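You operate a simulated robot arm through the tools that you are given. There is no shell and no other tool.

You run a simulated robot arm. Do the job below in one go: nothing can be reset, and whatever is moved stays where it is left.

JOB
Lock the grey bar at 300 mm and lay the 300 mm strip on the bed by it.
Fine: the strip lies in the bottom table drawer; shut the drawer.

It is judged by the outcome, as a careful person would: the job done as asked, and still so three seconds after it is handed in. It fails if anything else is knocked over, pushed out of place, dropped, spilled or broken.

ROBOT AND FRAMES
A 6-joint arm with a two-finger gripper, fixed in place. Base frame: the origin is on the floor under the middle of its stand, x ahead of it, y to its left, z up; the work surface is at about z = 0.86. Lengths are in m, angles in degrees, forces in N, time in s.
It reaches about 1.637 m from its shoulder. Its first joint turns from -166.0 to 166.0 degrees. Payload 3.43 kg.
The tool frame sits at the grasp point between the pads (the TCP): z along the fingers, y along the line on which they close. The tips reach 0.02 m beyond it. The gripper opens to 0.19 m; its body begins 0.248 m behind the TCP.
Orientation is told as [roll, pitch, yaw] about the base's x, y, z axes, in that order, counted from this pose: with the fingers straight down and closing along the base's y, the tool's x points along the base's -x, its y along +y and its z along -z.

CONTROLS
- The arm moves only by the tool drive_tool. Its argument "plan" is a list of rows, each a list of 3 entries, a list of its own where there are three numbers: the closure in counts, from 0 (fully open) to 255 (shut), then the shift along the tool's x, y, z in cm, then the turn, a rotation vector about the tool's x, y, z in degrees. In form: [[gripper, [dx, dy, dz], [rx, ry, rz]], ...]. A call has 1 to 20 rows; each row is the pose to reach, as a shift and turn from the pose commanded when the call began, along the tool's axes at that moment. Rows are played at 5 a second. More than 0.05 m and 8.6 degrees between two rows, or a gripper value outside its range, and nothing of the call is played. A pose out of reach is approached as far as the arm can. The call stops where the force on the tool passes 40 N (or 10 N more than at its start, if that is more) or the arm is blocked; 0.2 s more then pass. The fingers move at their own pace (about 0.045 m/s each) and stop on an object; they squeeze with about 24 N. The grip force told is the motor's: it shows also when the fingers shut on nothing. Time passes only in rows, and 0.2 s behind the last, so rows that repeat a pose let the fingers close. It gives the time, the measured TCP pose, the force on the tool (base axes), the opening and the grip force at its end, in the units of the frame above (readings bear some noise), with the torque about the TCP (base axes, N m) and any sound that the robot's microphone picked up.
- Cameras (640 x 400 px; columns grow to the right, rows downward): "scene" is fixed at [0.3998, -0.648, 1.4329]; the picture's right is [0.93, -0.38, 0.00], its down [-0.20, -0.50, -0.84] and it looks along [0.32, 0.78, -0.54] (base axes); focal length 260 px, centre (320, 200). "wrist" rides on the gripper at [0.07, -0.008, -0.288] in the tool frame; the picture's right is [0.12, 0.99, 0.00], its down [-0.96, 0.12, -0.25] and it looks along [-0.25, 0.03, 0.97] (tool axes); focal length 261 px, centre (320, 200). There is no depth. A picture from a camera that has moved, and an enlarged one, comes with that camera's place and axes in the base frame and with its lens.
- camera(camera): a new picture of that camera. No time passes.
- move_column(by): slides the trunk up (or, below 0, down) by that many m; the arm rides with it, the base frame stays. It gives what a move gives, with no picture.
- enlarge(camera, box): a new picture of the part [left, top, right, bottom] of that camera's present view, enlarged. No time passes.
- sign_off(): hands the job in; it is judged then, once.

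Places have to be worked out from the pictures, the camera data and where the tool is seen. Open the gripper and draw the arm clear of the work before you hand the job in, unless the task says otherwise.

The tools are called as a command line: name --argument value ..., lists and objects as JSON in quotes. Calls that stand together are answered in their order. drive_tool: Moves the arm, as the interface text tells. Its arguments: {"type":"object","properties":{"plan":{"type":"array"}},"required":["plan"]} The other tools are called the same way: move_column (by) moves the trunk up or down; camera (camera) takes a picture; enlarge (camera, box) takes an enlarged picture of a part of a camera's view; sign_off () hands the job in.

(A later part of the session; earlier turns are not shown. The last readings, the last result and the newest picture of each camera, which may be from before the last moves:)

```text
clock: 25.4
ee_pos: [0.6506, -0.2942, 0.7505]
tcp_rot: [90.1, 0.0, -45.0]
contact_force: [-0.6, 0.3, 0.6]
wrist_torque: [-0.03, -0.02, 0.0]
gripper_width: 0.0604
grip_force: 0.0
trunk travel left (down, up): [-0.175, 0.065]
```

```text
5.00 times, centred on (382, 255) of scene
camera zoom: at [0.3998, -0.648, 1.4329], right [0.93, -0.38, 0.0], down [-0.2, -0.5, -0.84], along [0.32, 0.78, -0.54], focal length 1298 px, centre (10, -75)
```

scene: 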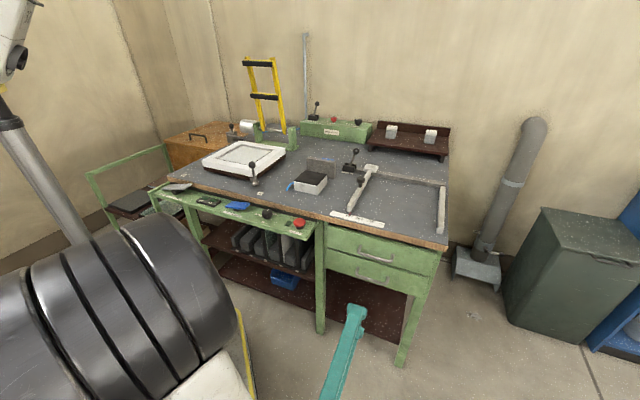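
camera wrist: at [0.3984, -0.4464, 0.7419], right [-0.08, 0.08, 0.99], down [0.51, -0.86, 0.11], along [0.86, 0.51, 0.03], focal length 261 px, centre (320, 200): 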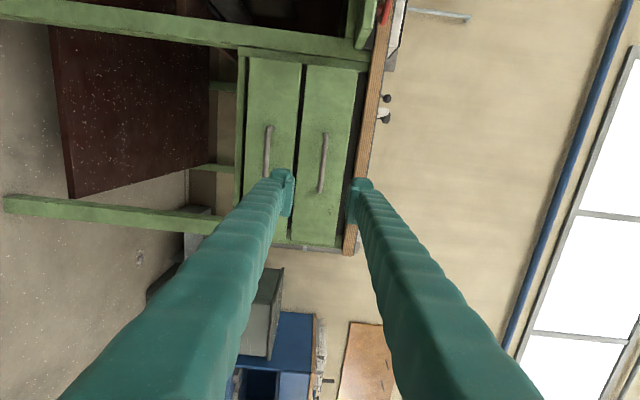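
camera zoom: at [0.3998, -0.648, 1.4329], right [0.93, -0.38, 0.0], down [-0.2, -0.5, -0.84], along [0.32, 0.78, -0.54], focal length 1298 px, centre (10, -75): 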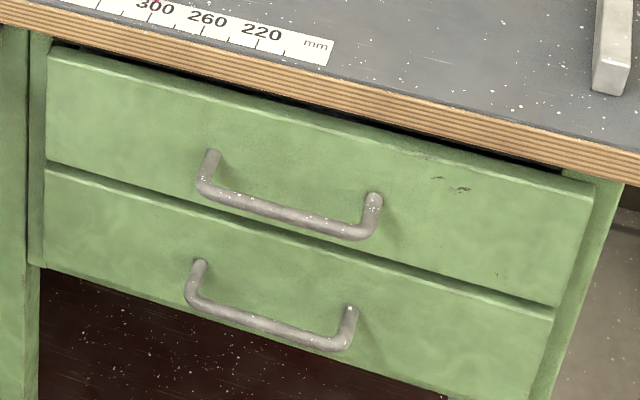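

The lower handle's bar works out at s-axis 0.662, n-axis 0.524 (base ≈ (0.839, −0.097)), z ≈ 0.634, with the drawer face ~4 cm behind it. I align in front of it with 12 cm to go.

drive_tool --plan '[[174, [0.2, -3.0, 0], [0, 0, 0]], [174, [0.4, -6.0, 0], [0, 0, 0]], [174, [0.6, -9.0, 1], [0, 0, 0]], [174, [0.6, -11.65, 3.5], [0, 0, 0]], [174, [0.6, -11.65, 7], [0, 0, 0]], [174, [0.6, -11.65, 11], [0, 0, 0]], [174, [0.6, -11.65, 15], [0, 0, 0]], [174, [0.6, -11.65, 15], [0, 0, 0]]]'

camera --camera "wrist"

enlarge --camera "scene" --box '[288, 200, 448, 300]'

```text
clock: 27.2
ee_pos: [0.7518, -0.1836, 0.635]
tcp_rot: [90.0, 0.0, -45.0]
contact_force: [-0.2, 0.9, -0.2]
wrist_torque: [0.0, 0.02, 0.01]
gripper_width: 0.0603
grip_force: 0.1
trunk travel left (down, up): [-0.175, 0.065]
```

```text
taken
camera wrist: at [0.4997, -0.3363, 0.6269], right [-0.08, 0.08, 0.99], down [0.5, -0.86, 0.12], along [0.86, 0.51, 0.03], focal length 261 px, centre (320, 200)
```

wrist: 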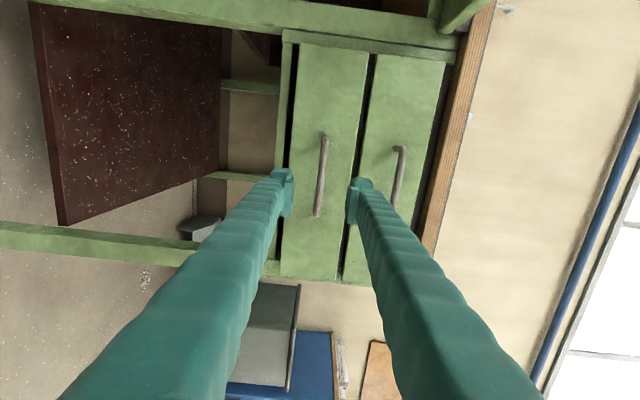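

```text
4.00 times, centred on (368, 250) of scene
camera zoom: at [0.3998, -0.648, 1.4329], right [0.93, -0.38, 0.0], down [-0.2, -0.5, -0.84], along [0.32, 0.78, -0.54], focal length 1038 px, centre (128, 0)
```

zoom: 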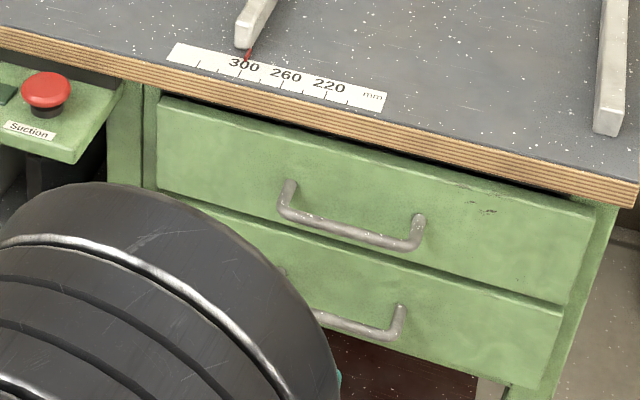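

The handle lies between the open fingers (about 3 mm above the axis). I advance so the pads straddle the bar, then close on it.

drive_tool --plan '[[174, [0, 0.3, 3], [0, 0, 0]], [174, [0, 0.3, 6], [0, 0, 0]], [174, [0, 0.3, 9], [0, 0, 0]], [174, [0, 0.3, 11], [0, 0, 0]], [174, [0, 0.3, 12.2], [0, 0, 0]], [174, [0, 0.3, 12.2], [0, 0, 0]]]'

camera --camera "wrist"

```text
clock: 28.6
ee_pos: [0.8389, -0.097, 0.6368]
tcp_rot: [90.0, 0.0, -45.0]
contact_force: [0.8, -0.1, -0.2]
wrist_torque: [0.0, 0.02, 0.0]
gripper_width: 0.0604
grip_force: 0.0
trunk travel left (down, up): [-0.175, 0.065]
```

```text
taken
camera wrist: at [0.5862, -0.2499, 0.6288], right [-0.08, 0.08, 0.99], down [0.51, -0.86, 0.12], along [0.86, 0.51, 0.03], focal length 261 px, centre (320, 200)
```

wrist: 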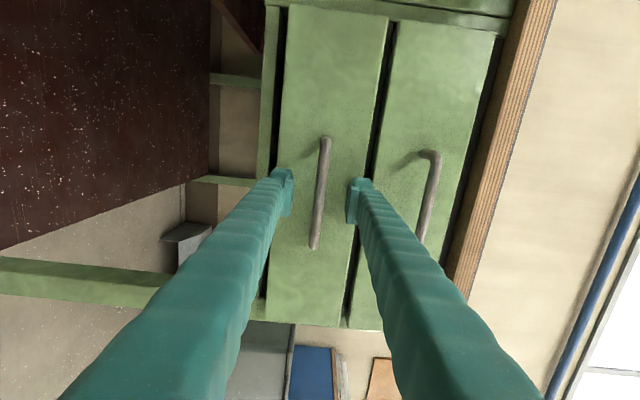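

The bar sits right at the grasp point with no contact. I close the fingers on it.

drive_tool --plan '[[255, [0, 0, 0], [0, 0, 0]], [255, [0, 0, 0], [0, 0, 0]], [255, [0, 0, 0], [0, 0, 0]], [255, [0, 0, 0], [0, 0, 0]], [255, [0, 0, 0], [0, 0, 0]]]'

camera --camera "wrist"

```text
clock: 29.8
ee_pos: [0.8391, -0.0981, 0.6353]
tcp_rot: [89.8, 0.0, -45.0]
contact_force: [-0.6, 0.5, -13.3]
wrist_torque: [-0.03, -0.19, -0.1]
gripper_width: 0.0066
grip_force: 40.7
trunk travel left (down, up): [-0.175, 0.065]
```

```text
taken
camera wrist: at [0.5861, -0.2499, 0.6281], right [-0.08, 0.08, 0.99], down [0.51, -0.86, 0.11], along [0.86, 0.51, 0.03], focal length 261 px, centre (320, 200)
```

wrist: 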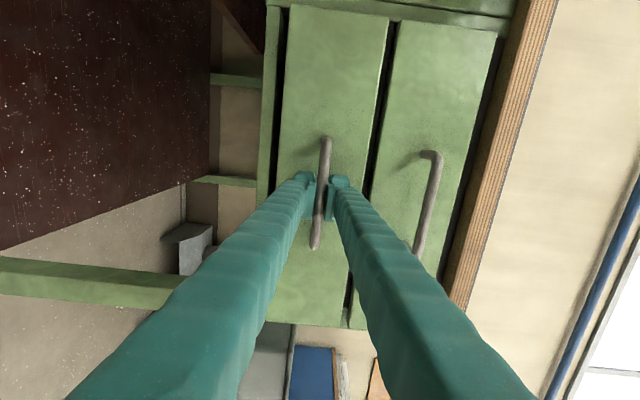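

The handle bar is gripped. I relieve the small vertical offset and start pulling the drawer out along −n.

drive_tool --plan '[[255, [0, -0.15, 0], [0, 0, 0]], [255, [0, -0.15, -1], [0, 0, 0]], [255, [0, -0.15, -2.5], [0, 0, 0]], [255, [0, -0.15, -4], [0, 0, 0]], [255, [0, -0.15, -5.5], [0, 0, 0]], [255, [0, -0.15, -7], [0, 0, 0]], [255, [0, -0.15, -8], [0, 0, 0]]]'

camera --camera "wrist"

camera --camera "scene"

```text
clock: 31.4
ee_pos: [0.7813, -0.1543, 0.6357]
tcp_rot: [90.2, 0.1, -45.0]
contact_force: [1.5, 0.0, 26.1]
wrist_torque: [-0.08, 0.24, -0.16]
gripper_width: 0.0068
grip_force: 40.5
trunk travel left (down, up): [-0.175, 0.065]
```

```text
taken
camera wrist: at [0.5296, -0.3064, 0.6272], right [-0.09, 0.08, 0.99], down [0.51, -0.86, 0.12], along [0.86, 0.51, 0.03], focal length 261 px, centre (320, 200)
```

wrist: 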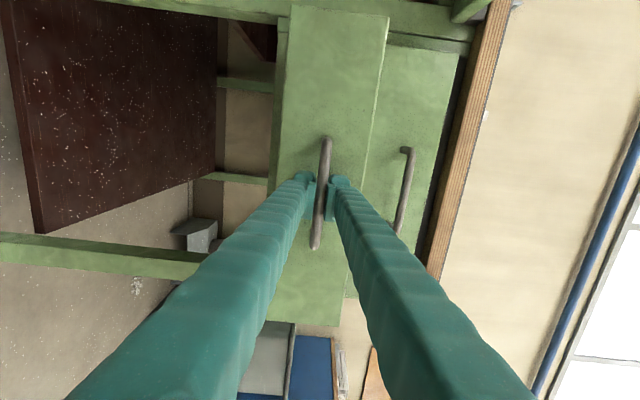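

```text
taken
```

scene: 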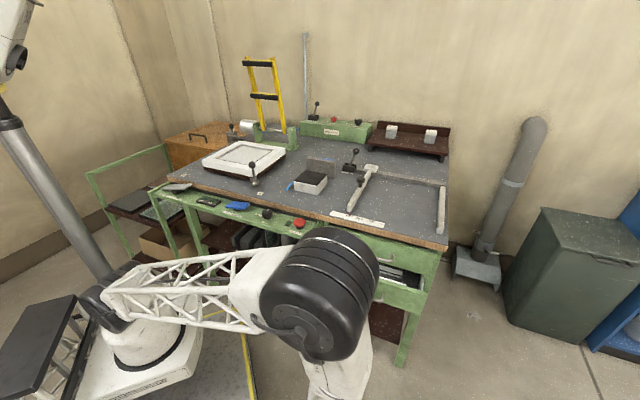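

The drawer slides freely and is about 8 cm out; strips are visible inside. I trim the vertical offset and pull further, to about 24 cm.

drive_tool --plan '[[255, [0, 0.1, 0], [0, 0, 0]], [255, [0, 0.1, -1.5], [0, 0, 0]], [255, [0, 0.1, -3], [0, 0, 0]], [255, [0, 0.1, -4.5], [0, 0, 0]], [255, [0, 0.1, -6], [0, 0, 0]], [255, [0, 0.1, -7.5], [0, 0, 0]], [255, [0, 0.1, -9], [0, 0, 0]], [255, [0, 0.1, -10.5], [0, 0, 0]], [255, [0, 0.1, -12], [0, 0, 0]], [255, [0, 0.1, -13.5], [0, 0, 0]], [255, [0, 0.1, -15], [0, 0, 0]], [255, [0, 0.1, -16], [0, 0, 0]], [255, [0, 0.1, -16], [0, 0, 0]]]'

camera --camera "wrist"

camera --camera "scene"

```text
clock: 34.2
ee_pos: [0.6693, -0.2664, 0.6366]
tcp_rot: [90.1, 0.0, -45.0]
contact_force: [10.4, -6.5, -1.1]
wrist_torque: [-0.06, -0.11, 0.34]
gripper_width: 0.0067
grip_force: 40.5
trunk travel left (down, up): [-0.175, 0.065]
```

```text
taken
camera wrist: at [0.4163, -0.4195, 0.6278], right [-0.08, 0.08, 0.99], down [0.51, -0.85, 0.11], along [0.86, 0.51, 0.03], focal length 261 px, centre (320, 200)
```

wrist: 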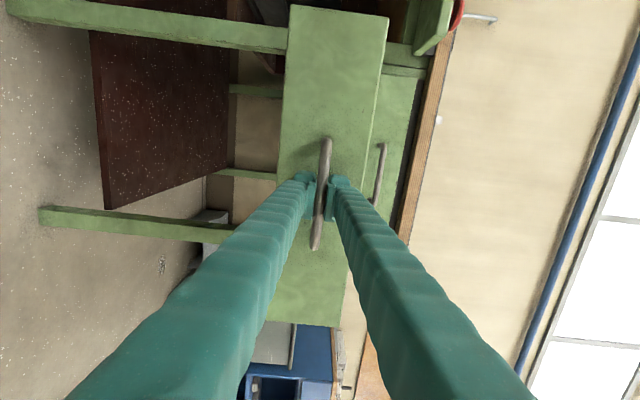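

```text
taken
```

scene: 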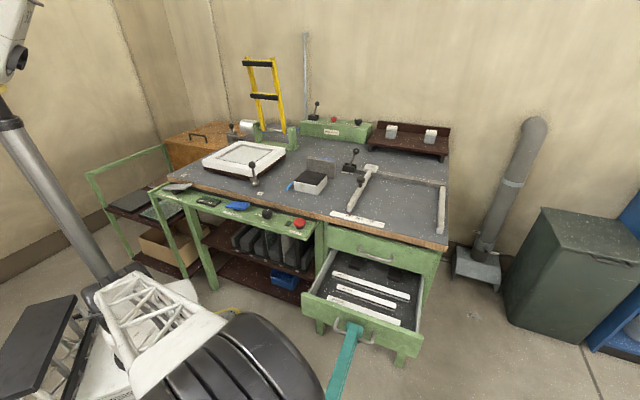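

The drawer is open about 24 cm and three strips lie inside. I enlarge the drawer to read them.

enlarge --camera "scene" --box '[304, 250, 432, 330]'

enlarge --camera "scene" --box '[320, 260, 368, 290]'

enlarge --camera "scene" --box '[368, 270, 416, 330]'

```text
5.00 times, centred on (368, 290) of scene
camera zoom: at [0.3998, -0.648, 1.4329], right [0.93, -0.38, 0.0], down [-0.2, -0.5, -0.84], along [0.32, 0.78, -0.54], focal length 1298 px, centre (80, -250)
```

zoom: 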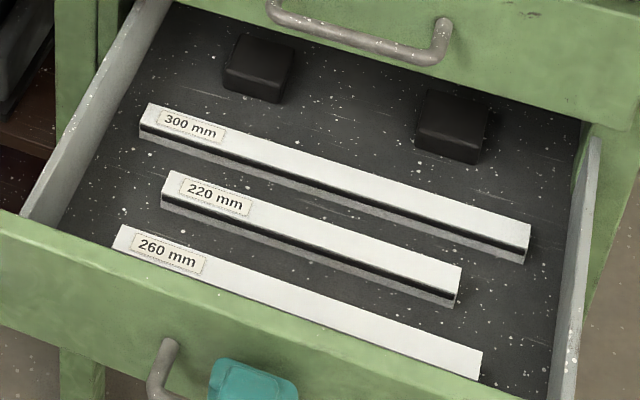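

```text
13.33 times, centred on (344, 275) of scene
camera zoom: at [0.3998, -0.648, 1.4329], right [0.93, -0.38, 0.0], down [-0.2, -0.5, -0.84], along [0.32, 0.78, -0.54], focal length 3460 px, centre (0, -800)
```

zoom: 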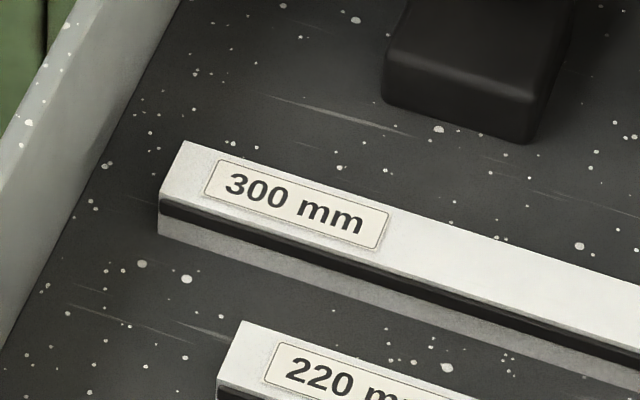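

```text
6.67 times, centred on (392, 300) of scene
camera zoom: at [0.3998, -0.648, 1.4329], right [0.93, -0.38, 0.0], down [-0.2, -0.5, -0.84], along [0.32, 0.78, -0.54], focal length 1730 px, centre (-160, -467)
```

zoom: 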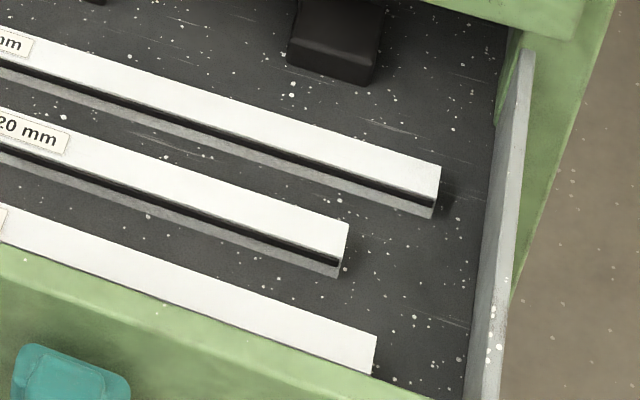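

The 300 mm strip is the rear one, but it still lies under the table edge and the upper handle, so the gripper can't come down over it. I pull the drawer out further, slowly, trimming the small sideways load, and will stop if it meets a stop.

drive_tool --plan '[[255, [-0.06, 0, 0], [0, 0, 0]], [255, [-0.07, 0, -1], [0, 0, 0]], [255, [-0.08, 0, -2], [0, 0, 0]], [255, [-0.08, 0, -3], [0, 0, 0]], [255, [-0.08, 0, -4], [0, 0, 0]], [255, [-0.09, 0, -5], [0, 0, 0]], [255, [-0.09, 0, -6], [0, 0, 0]], [255, [-0.1, 0, -7], [0, 0, 0]], [255, [-0.1, 0, -8], [0, 0, 0]], [255, [-0.1, 0, -9], [0, 0, 0]], [255, [-0.11, 0, -10], [0, 0, 0]], [255, [-0.11, 0, -11], [0, 0, 0]], [255, [-0.11, 0, -12], [0, 0, 0]], [255, [-0.11, 0, -12], [0, 0, 0]]]'

camera --camera "scene"

```text
clock: 37.2
ee_pos: [0.5836, -0.3511, 0.6365]
tcp_rot: [90.0, 0.0, -44.9]
contact_force: [-15.1, 11.7, -18.8]
wrist_torque: [0.06, -0.16, 0.29]
gripper_width: 0.0067
grip_force: 40.6
trunk travel left (down, up): [-0.175, 0.065]
```

```text
taken
```

scene: 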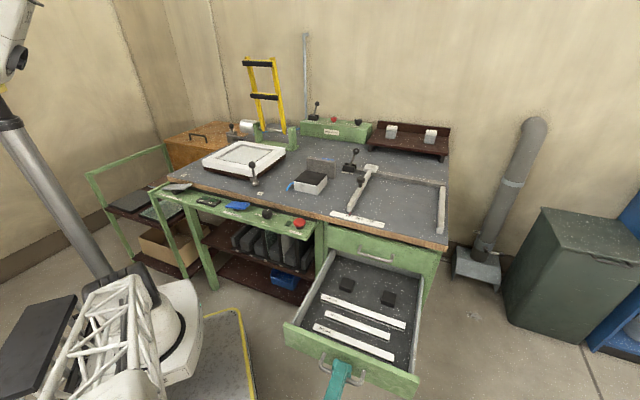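

The drawer is out about 36 cm and the 300 mm strip is now clear of the table edge. I relieve the side loads, open the fingers and back straight off the handle.

drive_tool --plan '[[255, [0.06, -0.06, 0], [0, 0, 0]], [255, [0.06, -0.06, 0], [0, 0, 0]], [200, [0.06, -0.06, 0], [0, 0, 0]], [174, [0.06, -0.06, 0], [0, 0, 0]], [174, [0.06, -0.06, 0], [0, 0, 0]], [174, [0.06, -0.06, 0], [0, 0, 0]], [174, [0.06, -0.06, -2], [0, 0, 0]], [174, [0.06, -0.06, -5], [0, 0, 0]], [174, [0.06, -0.06, -8], [0, 0, 0]], [174, [0.06, -0.06, -10], [0, 0, 0]], [174, [0.06, -0.06, -10], [0, 0, 0]]]'

camera --camera "wrist"

camera --camera "scene"

```text
clock: 39.6
ee_pos: [0.5126, -0.4219, 0.6341]
tcp_rot: [90.0, 0.0, -45.1]
contact_force: [-0.2, 0.0, -0.8]
wrist_torque: [0.02, 0.02, 0.03]
gripper_width: 0.0604
grip_force: 0.1
trunk travel left (down, up): [-0.175, 0.065]
```

```text
taken
camera wrist: at [0.2603, -0.5756, 0.6265], right [-0.08, 0.08, 0.99], down [0.51, -0.86, 0.11], along [0.86, 0.51, 0.03], focal length 261 px, centre (320, 200)
```

wrist: 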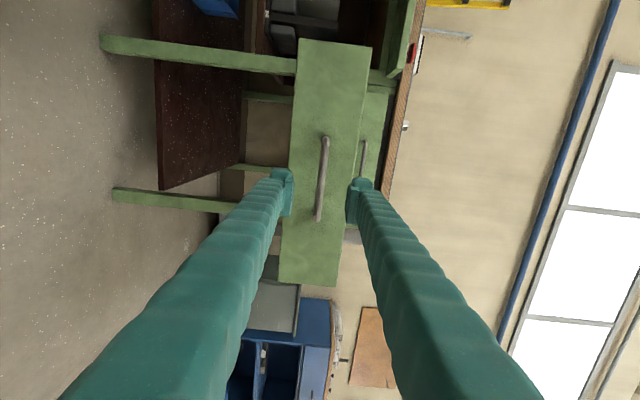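

```text
taken
```

scene: 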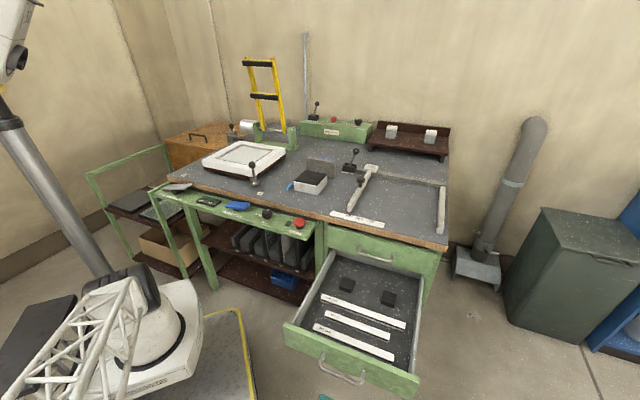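

The gripper is clear of the handle. I raise it, swing the fingers to point straight down with closure across the strip, and move over the open drawer.

drive_tool --plan '[[174, [0, 4.5, 0], [7, 0, 0]], [174, [0, 9, 0], [14, 0, 0]], [174, [0, 13.5, 0], [21, 0, 0]], [174, [0, 18, 0], [28, 0, 0]], [174, [0, 22, 2], [35, 0, 0]], [174, [0, 26, 5], [42, 0, 0]], [174, [0, 29, 8.5], [49, 0, 0]], [174, [0, 32, 12], [56, 0, 0]], [174, [0, 34, 16], [63, 0, 0]], [174, [0, 36, 20], [70, 0, 0]], [174, [0, 37, 24], [76, 0, 0]], [174, [0, 38, 28], [82, 0, 0]], [174, [0, 38, 32], [87, 0, 0]], [174, [0, 38, 34], [90, 0, 0]], [174, [0, 38, 34], [90, 0, 0]]]'

camera --camera "wrist"

camera --camera "scene"

```text
clock: 42.8
ee_pos: [0.7541, -0.1832, 1.0189]
tcp_rot: [-0.1, 0.0, -45.0]
contact_force: [-0.5, -0.7, -0.2]
wrist_torque: [0.03, 0.03, 0.0]
gripper_width: 0.0607
grip_force: 0.1
trunk travel left (down, up): [-0.175, 0.065]
```

```text
taken
camera wrist: at [0.6998, -0.1383, 1.3052], right [0.62, 0.79, 0.0], down [0.76, -0.6, 0.25], along [0.19, -0.15, -0.97], focal length 261 px, centre (320, 200)
```

wrist: 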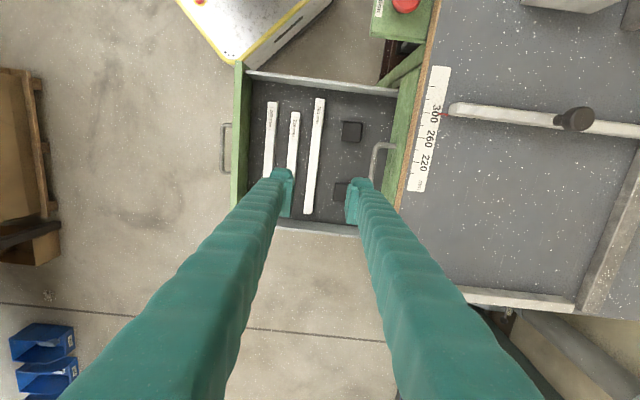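

```text
taken
```

scene: 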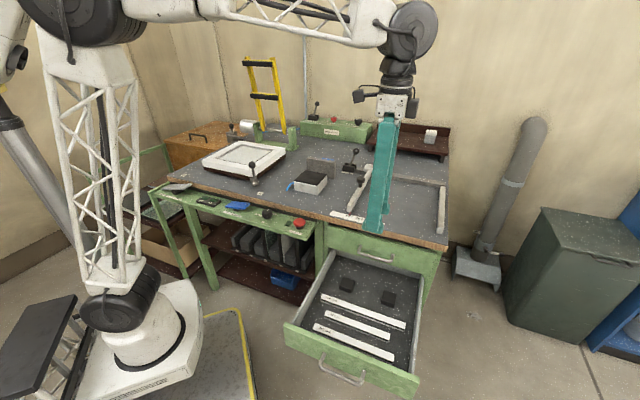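

I enlarge the drawer view to locate the 300 mm strip precisely.

enlarge --camera "wrist" --box '[240, 85, 400, 235]'

enlarge --camera "scene" --box '[280, 245, 424, 385]'

```text
2.67 times, centred on (320, 160) of wrist
camera zoom: at [0.6998, -0.1383, 1.3052], right [0.62, 0.79, 0.0], down [0.76, -0.6, 0.25], along [0.19, -0.15, -0.97], focal length 695 px, centre (320, 307)
```

zoom: 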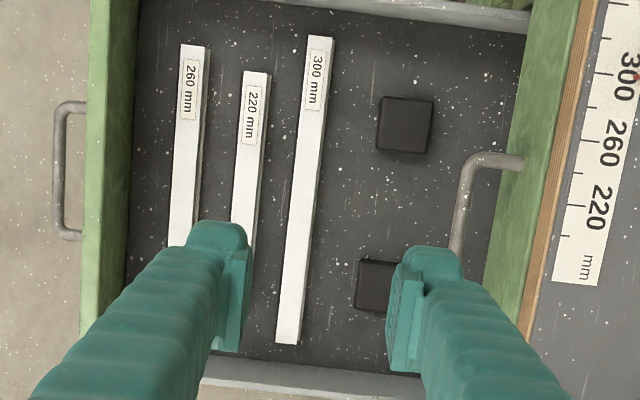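

```text
2.86 times, centred on (352, 315) of scene
camera zoom: at [0.3998, -0.648, 1.4329], right [0.93, -0.38, 0.0], down [-0.2, -0.5, -0.84], along [0.32, 0.78, -0.54], focal length 742 px, centre (229, -129)
```

zoom: 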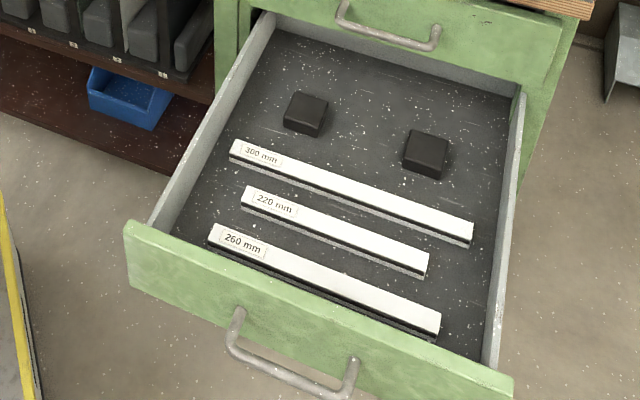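

The strip lies along the drawer's width, centred near n ≈ 0.39–0.40, s ≈ 0.66, its top at about z ≈ 0.61. I lower to 15 cm above it for a closer look.

drive_tool --plan '[[174, [0, -0.4, 4], [0, 0, 0]], [174, [0, -0.8, 8], [0, 0, 0]], [174, [0, -1.0, 12], [0, 0, 0]], [174, [0, -1.0, 16], [0, 0, 0]], [174, [0, -1.0, 20], [0, 0, 0]], [174, [0, -1.0, 24], [0, 0, 0]], [174, [0, -1.0, 27], [0, 0, 0]], [174, [0, -1.0, 27], [0, 0, 0]]]'

camera --camera "wrist"

camera --camera "scene"

```text
clock: 44.6
ee_pos: [0.744, -0.1915, 0.7456]
tcp_rot: [0.1, 0.0, -45.1]
contact_force: [-0.6, 0.5, -0.6]
wrist_torque: [0.02, -0.01, -0.01]
gripper_width: 0.0603
grip_force: 0.1
trunk travel left (down, up): [-0.175, 0.065]
```

```text
taken
camera wrist: at [0.6904, -0.1455, 1.0334], right [0.62, 0.79, 0.0], down [0.76, -0.6, 0.25], along [0.19, -0.15, -0.97], focal length 261 px, centre (320, 200)
```

wrist: 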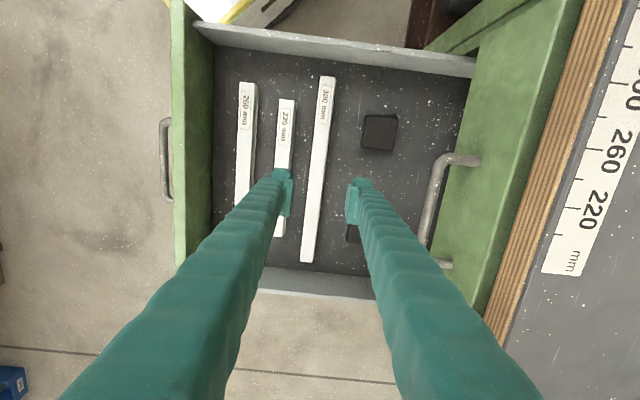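

```text
taken
```

scene: 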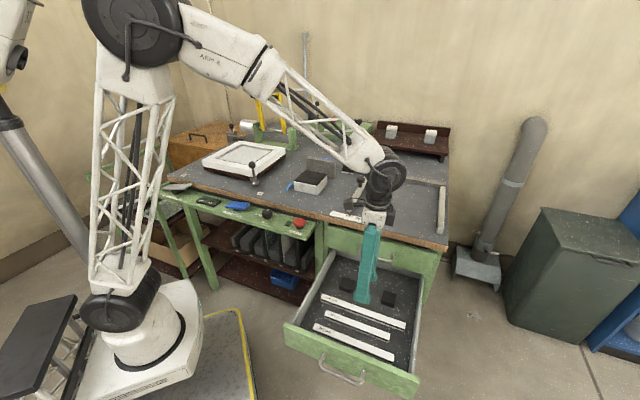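

I enlarge this closer view to locate the strip relative to the fingers.

enlarge --camera "wrist" --box '[230, 65, 390, 275]'

enlarge --camera "scene" --box '[330, 190, 426, 310]'

```text
1.90 times, centred on (310, 170) of wrist
camera zoom: at [0.6904, -0.1455, 1.0334], right [0.62, 0.79, 0.0], down [0.76, -0.6, 0.25], along [0.19, -0.15, -0.97], focal length 496 px, centre (339, 257)
```

zoom: 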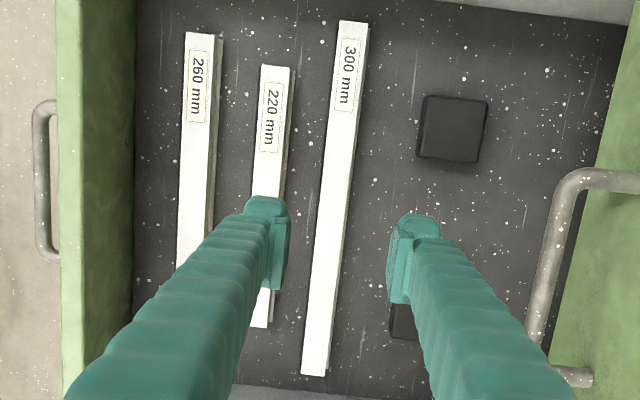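

```text
3.33 times, centred on (378, 250) of scene
camera zoom: at [0.3998, -0.648, 1.4329], right [0.93, -0.38, 0.0], down [-0.2, -0.5, -0.84], along [0.32, 0.78, -0.54], focal length 865 px, centre (127, 33)
```

zoom: 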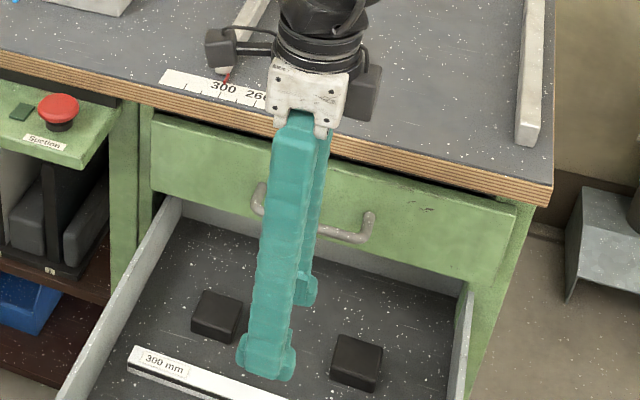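

The 300 mm strip's centreline is about 4 mm toward me from the tool and its top at z ≈ 0.617; the 220 mm strip is only ~3.3 cm beside it, so I narrow the opening to ~31 mm and come down to just above it for another check.

drive_tool --plan '[[213, [0, -0.2, 1], [0, 0, 0]], [213, [0, -0.4, 3], [0, 0, 0]], [213, [0, -0.4, 5], [0, 0, 0]], [213, [0, -0.4, 7], [0, 0, 0]], [213, [0, -0.4, 8.5], [0, 0, 0]], [213, [0, -0.4, 8.5], [0, 0, 0]]]'

enlarge --camera "wrist" --box '[240, 90, 400, 290]'

camera --camera "wrist"

enlarge --camera "scene" --box '[320, 220, 416, 340]'

```text
clock: 46.0
ee_pos: [0.7439, -0.1923, 0.6612]
tcp_rot: [0.1, 0.0, -45.1]
contact_force: [-0.6, -0.8, 0.4]
wrist_torque: [0.03, -0.01, 0.06]
gripper_width: 0.0313
grip_force: 0.0
trunk travel left (down, up): [-0.175, 0.065]
```

```text
2.00 times, centred on (320, 190) of wrist
camera zoom: at [0.6886, -0.1471, 0.9485], right [0.62, 0.79, 0.0], down [0.76, -0.6, 0.25], along [0.19, -0.15, -0.97], focal length 521 px, centre (320, 220)
```

zoom: 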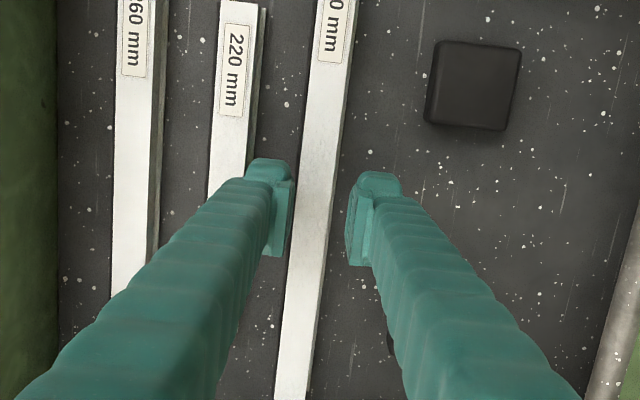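

```text
taken
camera wrist: at [0.6886, -0.1471, 0.9485], right [0.62, 0.79, 0.0], down [0.76, -0.6, 0.25], along [0.19, -0.15, -0.97], focal length 261 px, centre (320, 200)
```

wrist: 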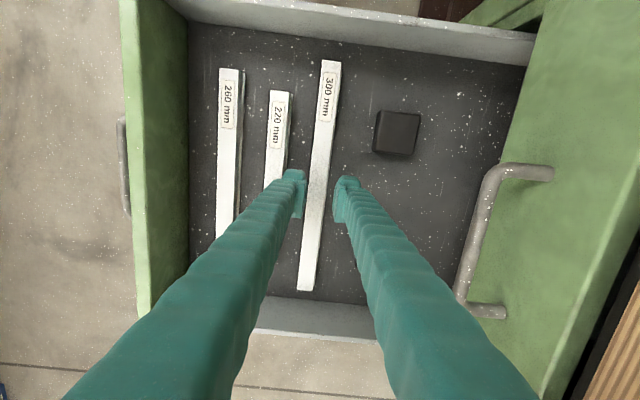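

```text
3.33 times, centred on (368, 280) of scene
camera zoom: at [0.3998, -0.648, 1.4329], right [0.93, -0.38, 0.0], down [-0.2, -0.5, -0.84], along [0.32, 0.78, -0.54], focal length 865 px, centre (160, -67)
```

zoom: 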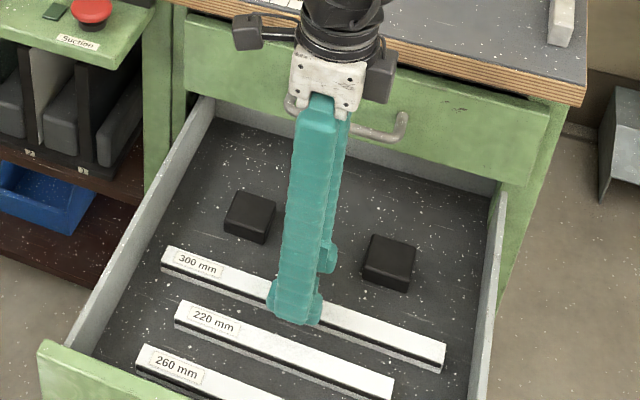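

The strip's centre is ~3.5 mm toward −n of the tool axis. I shift, narrow the opening to ~27 mm for clearance from the 220 mm strip, and go down to just above the strip.

drive_tool --plan '[[218, [0, -0.2, 0], [0, 0, 0]], [218, [0, -0.33, 0.5], [0, 0, 0]], [218, [0, -0.33, 1.2], [0, 0, 0]], [218, [0, -0.33, 1.6], [0, 0, 0]], [218, [0, -0.33, 1.6], [0, 0, 0]]]'

enlarge --camera "wrist" --box '[260, 130, 380, 250]'

enlarge --camera "scene" --box '[335, 280, 399, 340]'

```text
clock: 47.2
ee_pos: [0.742, -0.1925, 0.6436]
tcp_rot: [0.1, 0.0, -44.9]
contact_force: [-0.4, -1.0, 0.2]
wrist_torque: [-0.01, -0.01, 0.02]
gripper_width: 0.0275
grip_force: 0.2
trunk travel left (down, up): [-0.175, 0.065]
```

```text
3.33 times, centred on (320, 190) of wrist
camera zoom: at [0.6869, -0.1492, 0.9321], right [0.62, 0.79, 0.0], down [0.76, -0.6, 0.25], along [0.19, -0.15, -0.97], focal length 869 px, centre (320, 233)
```

zoom: 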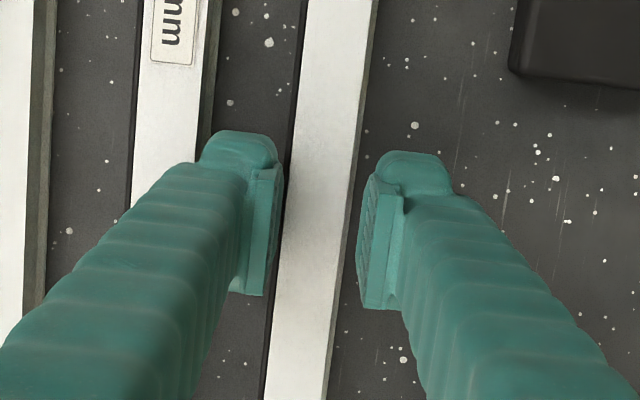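

```text
6.67 times, centred on (367, 310) of scene
camera zoom: at [0.3998, -0.648, 1.4329], right [0.93, -0.38, 0.0], down [-0.2, -0.5, -0.84], along [0.32, 0.78, -0.54], focal length 1730 px, centre (7, -533)
```

zoom: 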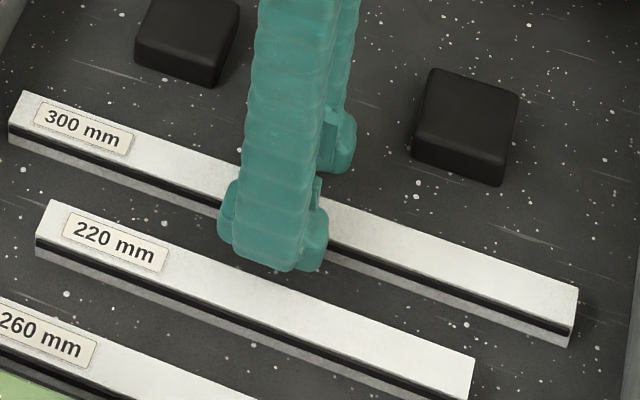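

The fingers straddle the strip with clearance on both sides. I trim 1 mm and descend 1.5 cm, watching the force.

drive_tool --plan '[[218, [0, -0.12, 0.4], [0, 0, 0]], [218, [0, -0.12, 0.8], [0, 0, 0]], [218, [0, -0.12, 1.2], [0, 0, 0]], [218, [0, -0.12, 1.5], [0, 0, 0]], [218, [0, -0.12, 1.5], [0, 0, 0]]]'

enlarge --camera "wrist" --box '[260, 130, 380, 250]'

enlarge --camera "scene" --box '[335, 280, 399, 340]'

```text
clock: 48.4
ee_pos: [0.7411, -0.1969, 0.6296]
tcp_rot: [0.0, -0.1, -44.9]
contact_force: [0.3, 0.5, 0.0]
wrist_torque: [0.0, 0.02, 0.01]
gripper_width: 0.0275
grip_force: 0.0
trunk travel left (down, up): [-0.175, 0.065]
```

```text
3.33 times, centred on (320, 190) of wrist
camera zoom: at [0.6859, -0.1507, 0.9173], right [0.62, 0.79, 0.0], down [0.76, -0.6, 0.25], along [0.19, -0.15, -0.97], focal length 869 px, centre (320, 233)
```

zoom: 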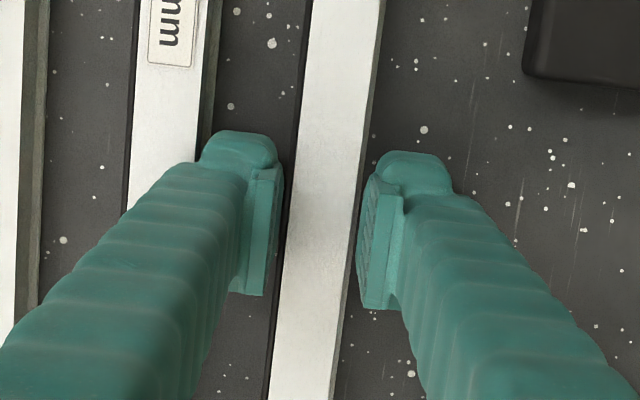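

```text
6.67 times, centred on (367, 310) of scene
camera zoom: at [0.3998, -0.648, 1.4329], right [0.93, -0.38, 0.0], down [-0.2, -0.5, -0.84], along [0.32, 0.78, -0.54], focal length 1730 px, centre (7, -533)
```

zoom: 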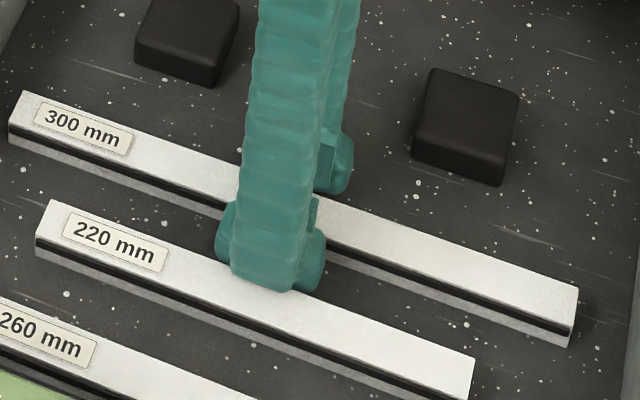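

No contact force yet. I zoom in more on the tip region to make sure the finger is beside, not over, the 220 mm strip.

enlarge --camera "scene" --box '[360, 305, 392, 330]'

enlarge --camera "wrist" --box '[280, 150, 360, 230]'

```text
16.00 times, centred on (376, 318) of scene
camera zoom: at [0.3998, -0.648, 1.4329], right [0.93, -0.38, 0.0], down [-0.2, -0.5, -0.84], along [0.32, 0.78, -0.54], focal length 4152 px, centre (-576, -1680)
```

zoom: 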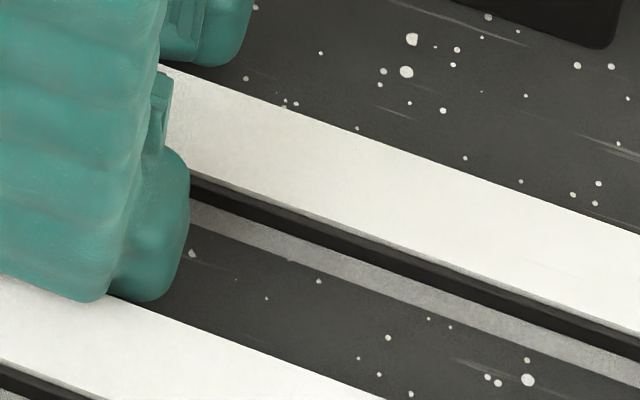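

```text
5.00 times, centred on (320, 190) of wrist
camera zoom: at [0.6859, -0.1507, 0.9173], right [0.62, 0.79, 0.0], down [0.76, -0.6, 0.25], along [0.19, -0.15, -0.97], focal length 1303 px, centre (320, 250)
```

zoom: 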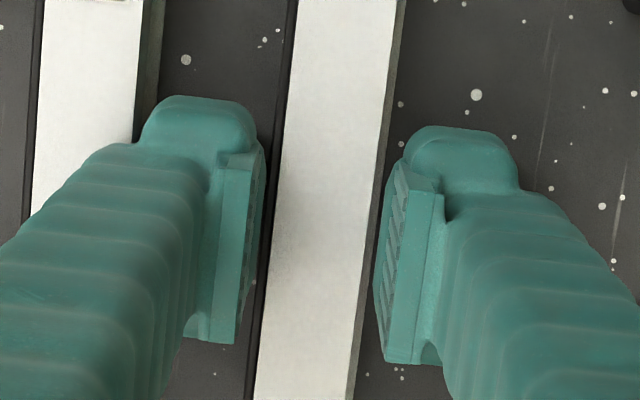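

The finger is in the gap with the strip within reach, though its flank nears the 220 mm strip, so I centre by 1.4 mm, go 2 mm lower and close on the 300 mm strip.

drive_tool --plan '[[218, [0, 0.14, 0], [0, 0, 0]], [218, [0, 0.14, 0.2], [0, 0, 0]], [218, [0, 0.14, 0.2], [0, 0, 0]], [255, [0, 0.14, 0.2], [0, 0, 0]], [255, [0, 0.14, 0.2], [0, 0, 0]], [255, [0, 0.14, 0.2], [0, 0, 0]]]'

enlarge --camera "wrist" --box '[260, 130, 380, 250]'

enlarge --camera "scene" --box '[335, 280, 399, 340]'

```text
clock: 49.8
ee_pos: [0.7422, -0.1943, 0.6262]
tcp_rot: [0.0, 0.0, -45.0]
contact_force: [0.3, 0.3, -0.5]
wrist_torque: [-0.01, -0.01, 0.0]
gripper_width: 0.0208
grip_force: 24.4
trunk travel left (down, up): [-0.175, 0.065]
```

```text
3.33 times, centred on (320, 190) of wrist
camera zoom: at [0.6869, -0.1496, 0.9152], right [0.62, 0.79, 0.0], down [0.76, -0.6, 0.25], along [0.19, -0.15, -0.97], focal length 869 px, centre (320, 233)
```

zoom: 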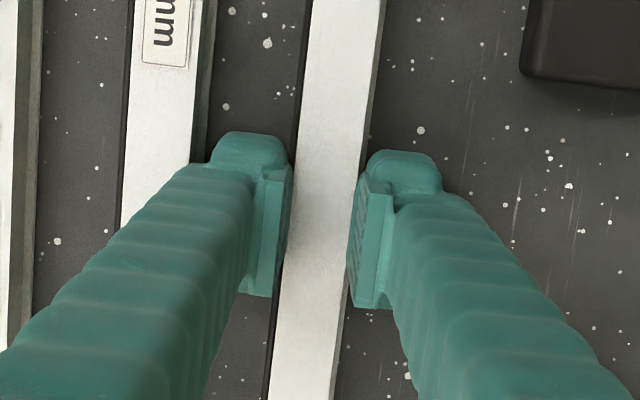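

```text
6.67 times, centred on (367, 310) of scene
camera zoom: at [0.3998, -0.648, 1.4329], right [0.93, -0.38, 0.0], down [-0.2, -0.5, -0.84], along [0.32, 0.78, -0.54], focal length 1730 px, centre (7, -533)
```

zoom: 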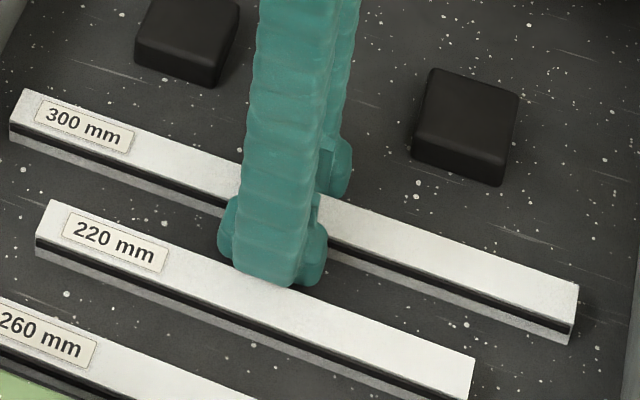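

The fingers hold the strip at 20.8 mm with firm grip force. I lift it slowly by 3 cm and check that only this strip comes up.

drive_tool --plan '[[255, [0, 0, 0], [0, 0, 0]], [255, [0, 0, 0], [0, 0, 0]], [255, [0, 0, -0.5], [0, 0, 0]], [255, [0, 0, -1.2], [0, 0, 0]], [255, [0, 0, -2], [0, 0, 0]], [255, [0, 0, -3], [0, 0, 0]], [255, [0, 0, -3], [0, 0, 0]]]'

camera --camera "wrist"

enlarge --camera "scene" --box '[310, 240, 422, 352]'

```text
clock: 51.4
ee_pos: [0.7413, -0.1932, 0.6566]
tcp_rot: [0.1, 0.0, -44.9]
contact_force: [-0.3, 0.1, -0.6]
wrist_torque: [-0.04, -0.01, -0.01]
gripper_width: 0.0209
grip_force: 24.2
trunk travel left (down, up): [-0.175, 0.065]
```

```text
taken
camera wrist: at [0.6865, -0.1489, 0.9454], right [0.62, 0.79, 0.0], down [0.76, -0.6, 0.25], along [0.19, -0.15, -0.97], focal length 261 px, centre (320, 200)
```

wrist: 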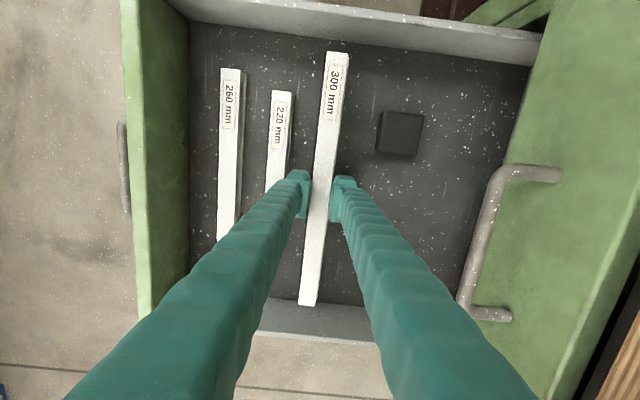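

```text
3.57 times, centred on (366, 296) of scene
camera zoom: at [0.3998, -0.648, 1.4329], right [0.93, -0.38, 0.0], down [-0.2, -0.5, -0.84], along [0.32, 0.78, -0.54], focal length 927 px, centre (156, -143)
```

zoom: 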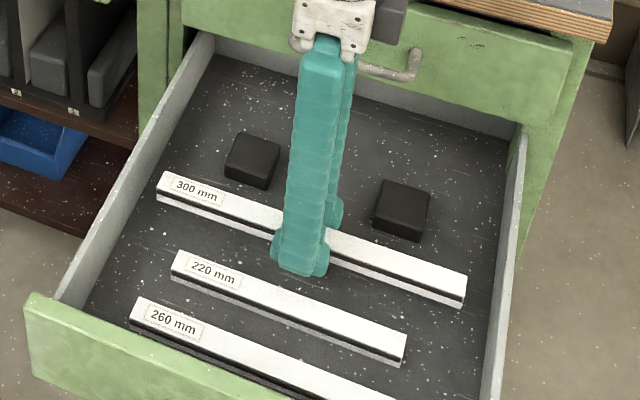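

The 300 mm strip is held level and the others stayed put. I lift it straight up, clear of the drawer and the table edge.

drive_tool --plan '[[255, [0, 0, -1.5], [0, 0, 0]], [255, [0, 0, -4], [0, 0, 0]], [255, [0, 0, -7], [0, 0, 0]], [255, [0, 0, -10], [0, 0, 0]], [255, [0, 0, -13.5], [0, 0, 0]], [255, [0, 0, -17], [0, 0, 0]], [255, [0, 0, -20.5], [0, 0, 0]], [255, [0, 0, -24], [0, 0, 0]], [255, [0, 0, -27.5], [0, 0, 0]], [255, [0, 0, -31], [0, 0, 0]], [255, [0, 0, -34.5], [0, 0, 0]], [255, [0, 0, -38], [0, 0, 0]], [255, [0, 0, -41], [0, 0, 0]], [255, [0, 0, -43], [0, 0, 0]], [255, [0, 0, -44], [0, 0, 0]], [255, [0, 0, -44], [0, 0, 0]]]'

camera --camera "wrist"

camera --camera "scene"

```text
clock: 54.8
ee_pos: [0.743, -0.1944, 1.0975]
tcp_rot: [0.0, -0.1, -45.0]
contact_force: [-0.1, -0.2, -0.9]
wrist_torque: [0.0, -0.01, 0.01]
gripper_width: 0.021
grip_force: 23.6
trunk travel left (down, up): [-0.175, 0.065]
```

```text
taken
camera wrist: at [0.6873, -0.1493, 1.3861], right [0.62, 0.79, 0.0], down [0.76, -0.6, 0.25], along [0.19, -0.15, -0.97], focal length 261 px, centre (320, 200)
```

wrist: 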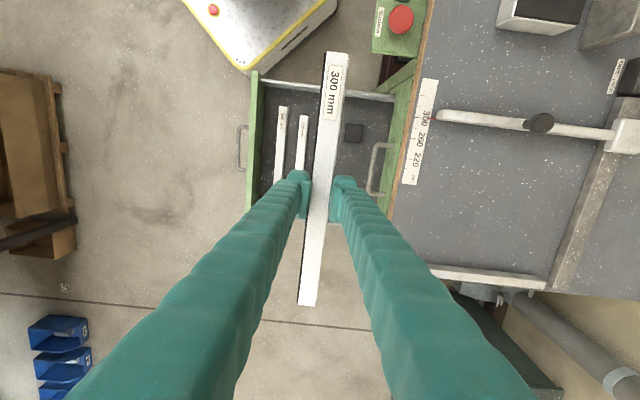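

```text
taken
```

scene: 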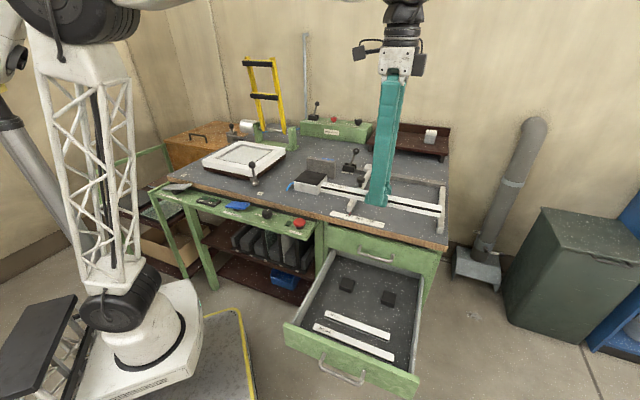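

The strip is held securely at z ≈ 1.10. I carry it over the bed and turn it 90° so it lies parallel to the grey bar, label end to the front.

drive_tool --plan '[[255, [0.1, 1, 0], [0, 0, -2]], [255, [0.3, 3.5, 0], [0, 0, -8]], [255, [0.6, 6.5, 0], [0, 0, -15]], [255, [0.9, 9.5, 0], [0, 0, -22]], [255, [1.2, 12.5, 0], [0, 0, -29]], [255, [1.5, 15.5, 0], [0, 0, -36]], [255, [1.8, 18.5, 0], [0, 0, -43]], [255, [2.1, 21.5, 0], [0, 0, -50]], [255, [2.4, 24.5, 0], [0, 0, -57]], [255, [2.6, 27.5, 0], [0, 0, -64]], [255, [2.8, 30.5, 0], [0, 0, -71]], [255, [3.0, 33, 0], [0, 0, -78]], [255, [3.2, 35, 0], [0, 0, -84]], [255, [3.3, 36, 0], [0, 0, -88]], [255, [3.3, 36.2, 0], [0, 0, -90]], [255, [3.3, 36.2, 0], [0, 0, -90]]]'

camera --camera "wrist"

camera --camera "scene"

```text
clock: 58.2
ee_pos: [0.9752, 0.0867, 1.0973]
tcp_rot: [-0.1, 0.1, 44.9]
contact_force: [0.2, 0.2, -0.6]
wrist_torque: [-0.01, 0.0, 0.03]
gripper_width: 0.0207
grip_force: 23.7
trunk travel left (down, up): [-0.175, 0.065]
```

```text
taken
camera wrist: at [0.9308, 0.0312, 1.3849], right [-0.79, 0.62, 0.0], down [0.6, 0.76, 0.25], along [0.15, 0.19, -0.97], focal length 261 px, centre (320, 200)
```

wrist: 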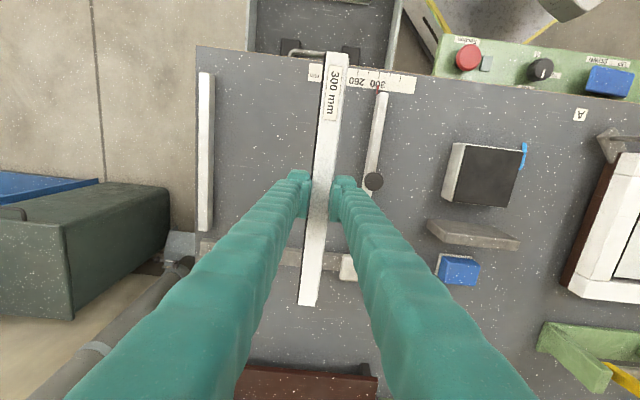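

```text
taken
```

scene: 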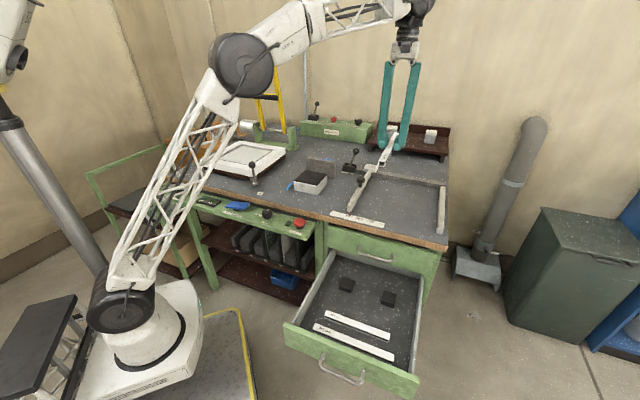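

The strip is parallel to the bar, about 9 cm to its fixed-fence side and clear of the knob. I lower it to just above the bed.

drive_tool --plan '[[255, [0, 0, 1.5], [0, 0, 0]], [255, [0, 0, 4], [0, 0, 0]], [255, [0, 0, 7], [0, 0, 0]], [255, [0, 0, 10], [0, 0, 0]], [255, [0, 0, 13], [0, 0, 0]], [255, [0, 0, 15.5], [0, 0, 0]], [255, [0, 0, 17.5], [0, 0, 0]], [255, [0, 0, 18.7], [0, 0, 0]], [255, [0, 0, 18.7], [0, 0, 0]]]'

camera --camera "wrist"

enlarge --camera "scene" --box '[330, 140, 458, 250]'

```text
clock: 60.2
ee_pos: [0.9749, 0.0853, 0.9105]
tcp_rot: [0.0, 0.0, 45.0]
contact_force: [0.7, -0.1, -0.6]
wrist_torque: [-0.02, 0.0, -0.01]
gripper_width: 0.0205
grip_force: 24.1
trunk travel left (down, up): [-0.175, 0.065]
```

```text
taken
camera wrist: at [0.931, 0.0315, 1.1991], right [-0.79, 0.62, 0.0], down [0.6, 0.76, 0.25], along [0.15, 0.19, -0.97], focal length 261 px, centre (320, 200)
```

wrist: 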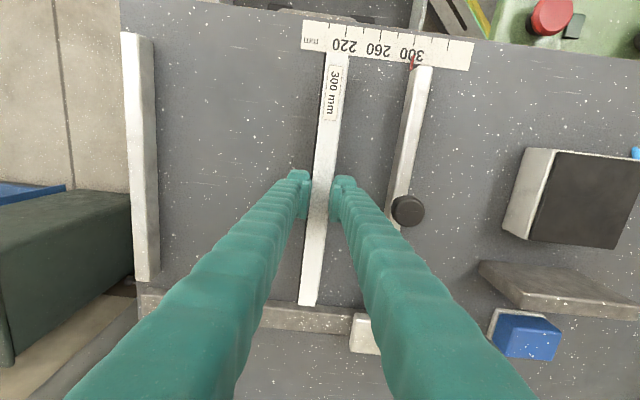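

```text
3.64 times, centred on (394, 195) of scene
camera zoom: at [0.3998, -0.648, 1.4329], right [0.93, -0.38, 0.0], down [-0.2, -0.5, -0.84], along [0.32, 0.78, -0.54], focal length 944 px, centre (51, 218)
```

zoom: 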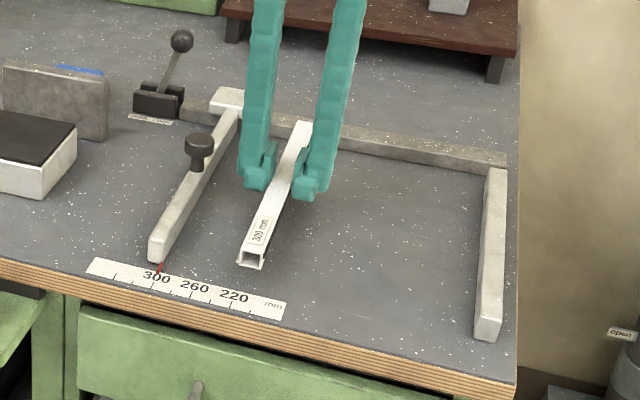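

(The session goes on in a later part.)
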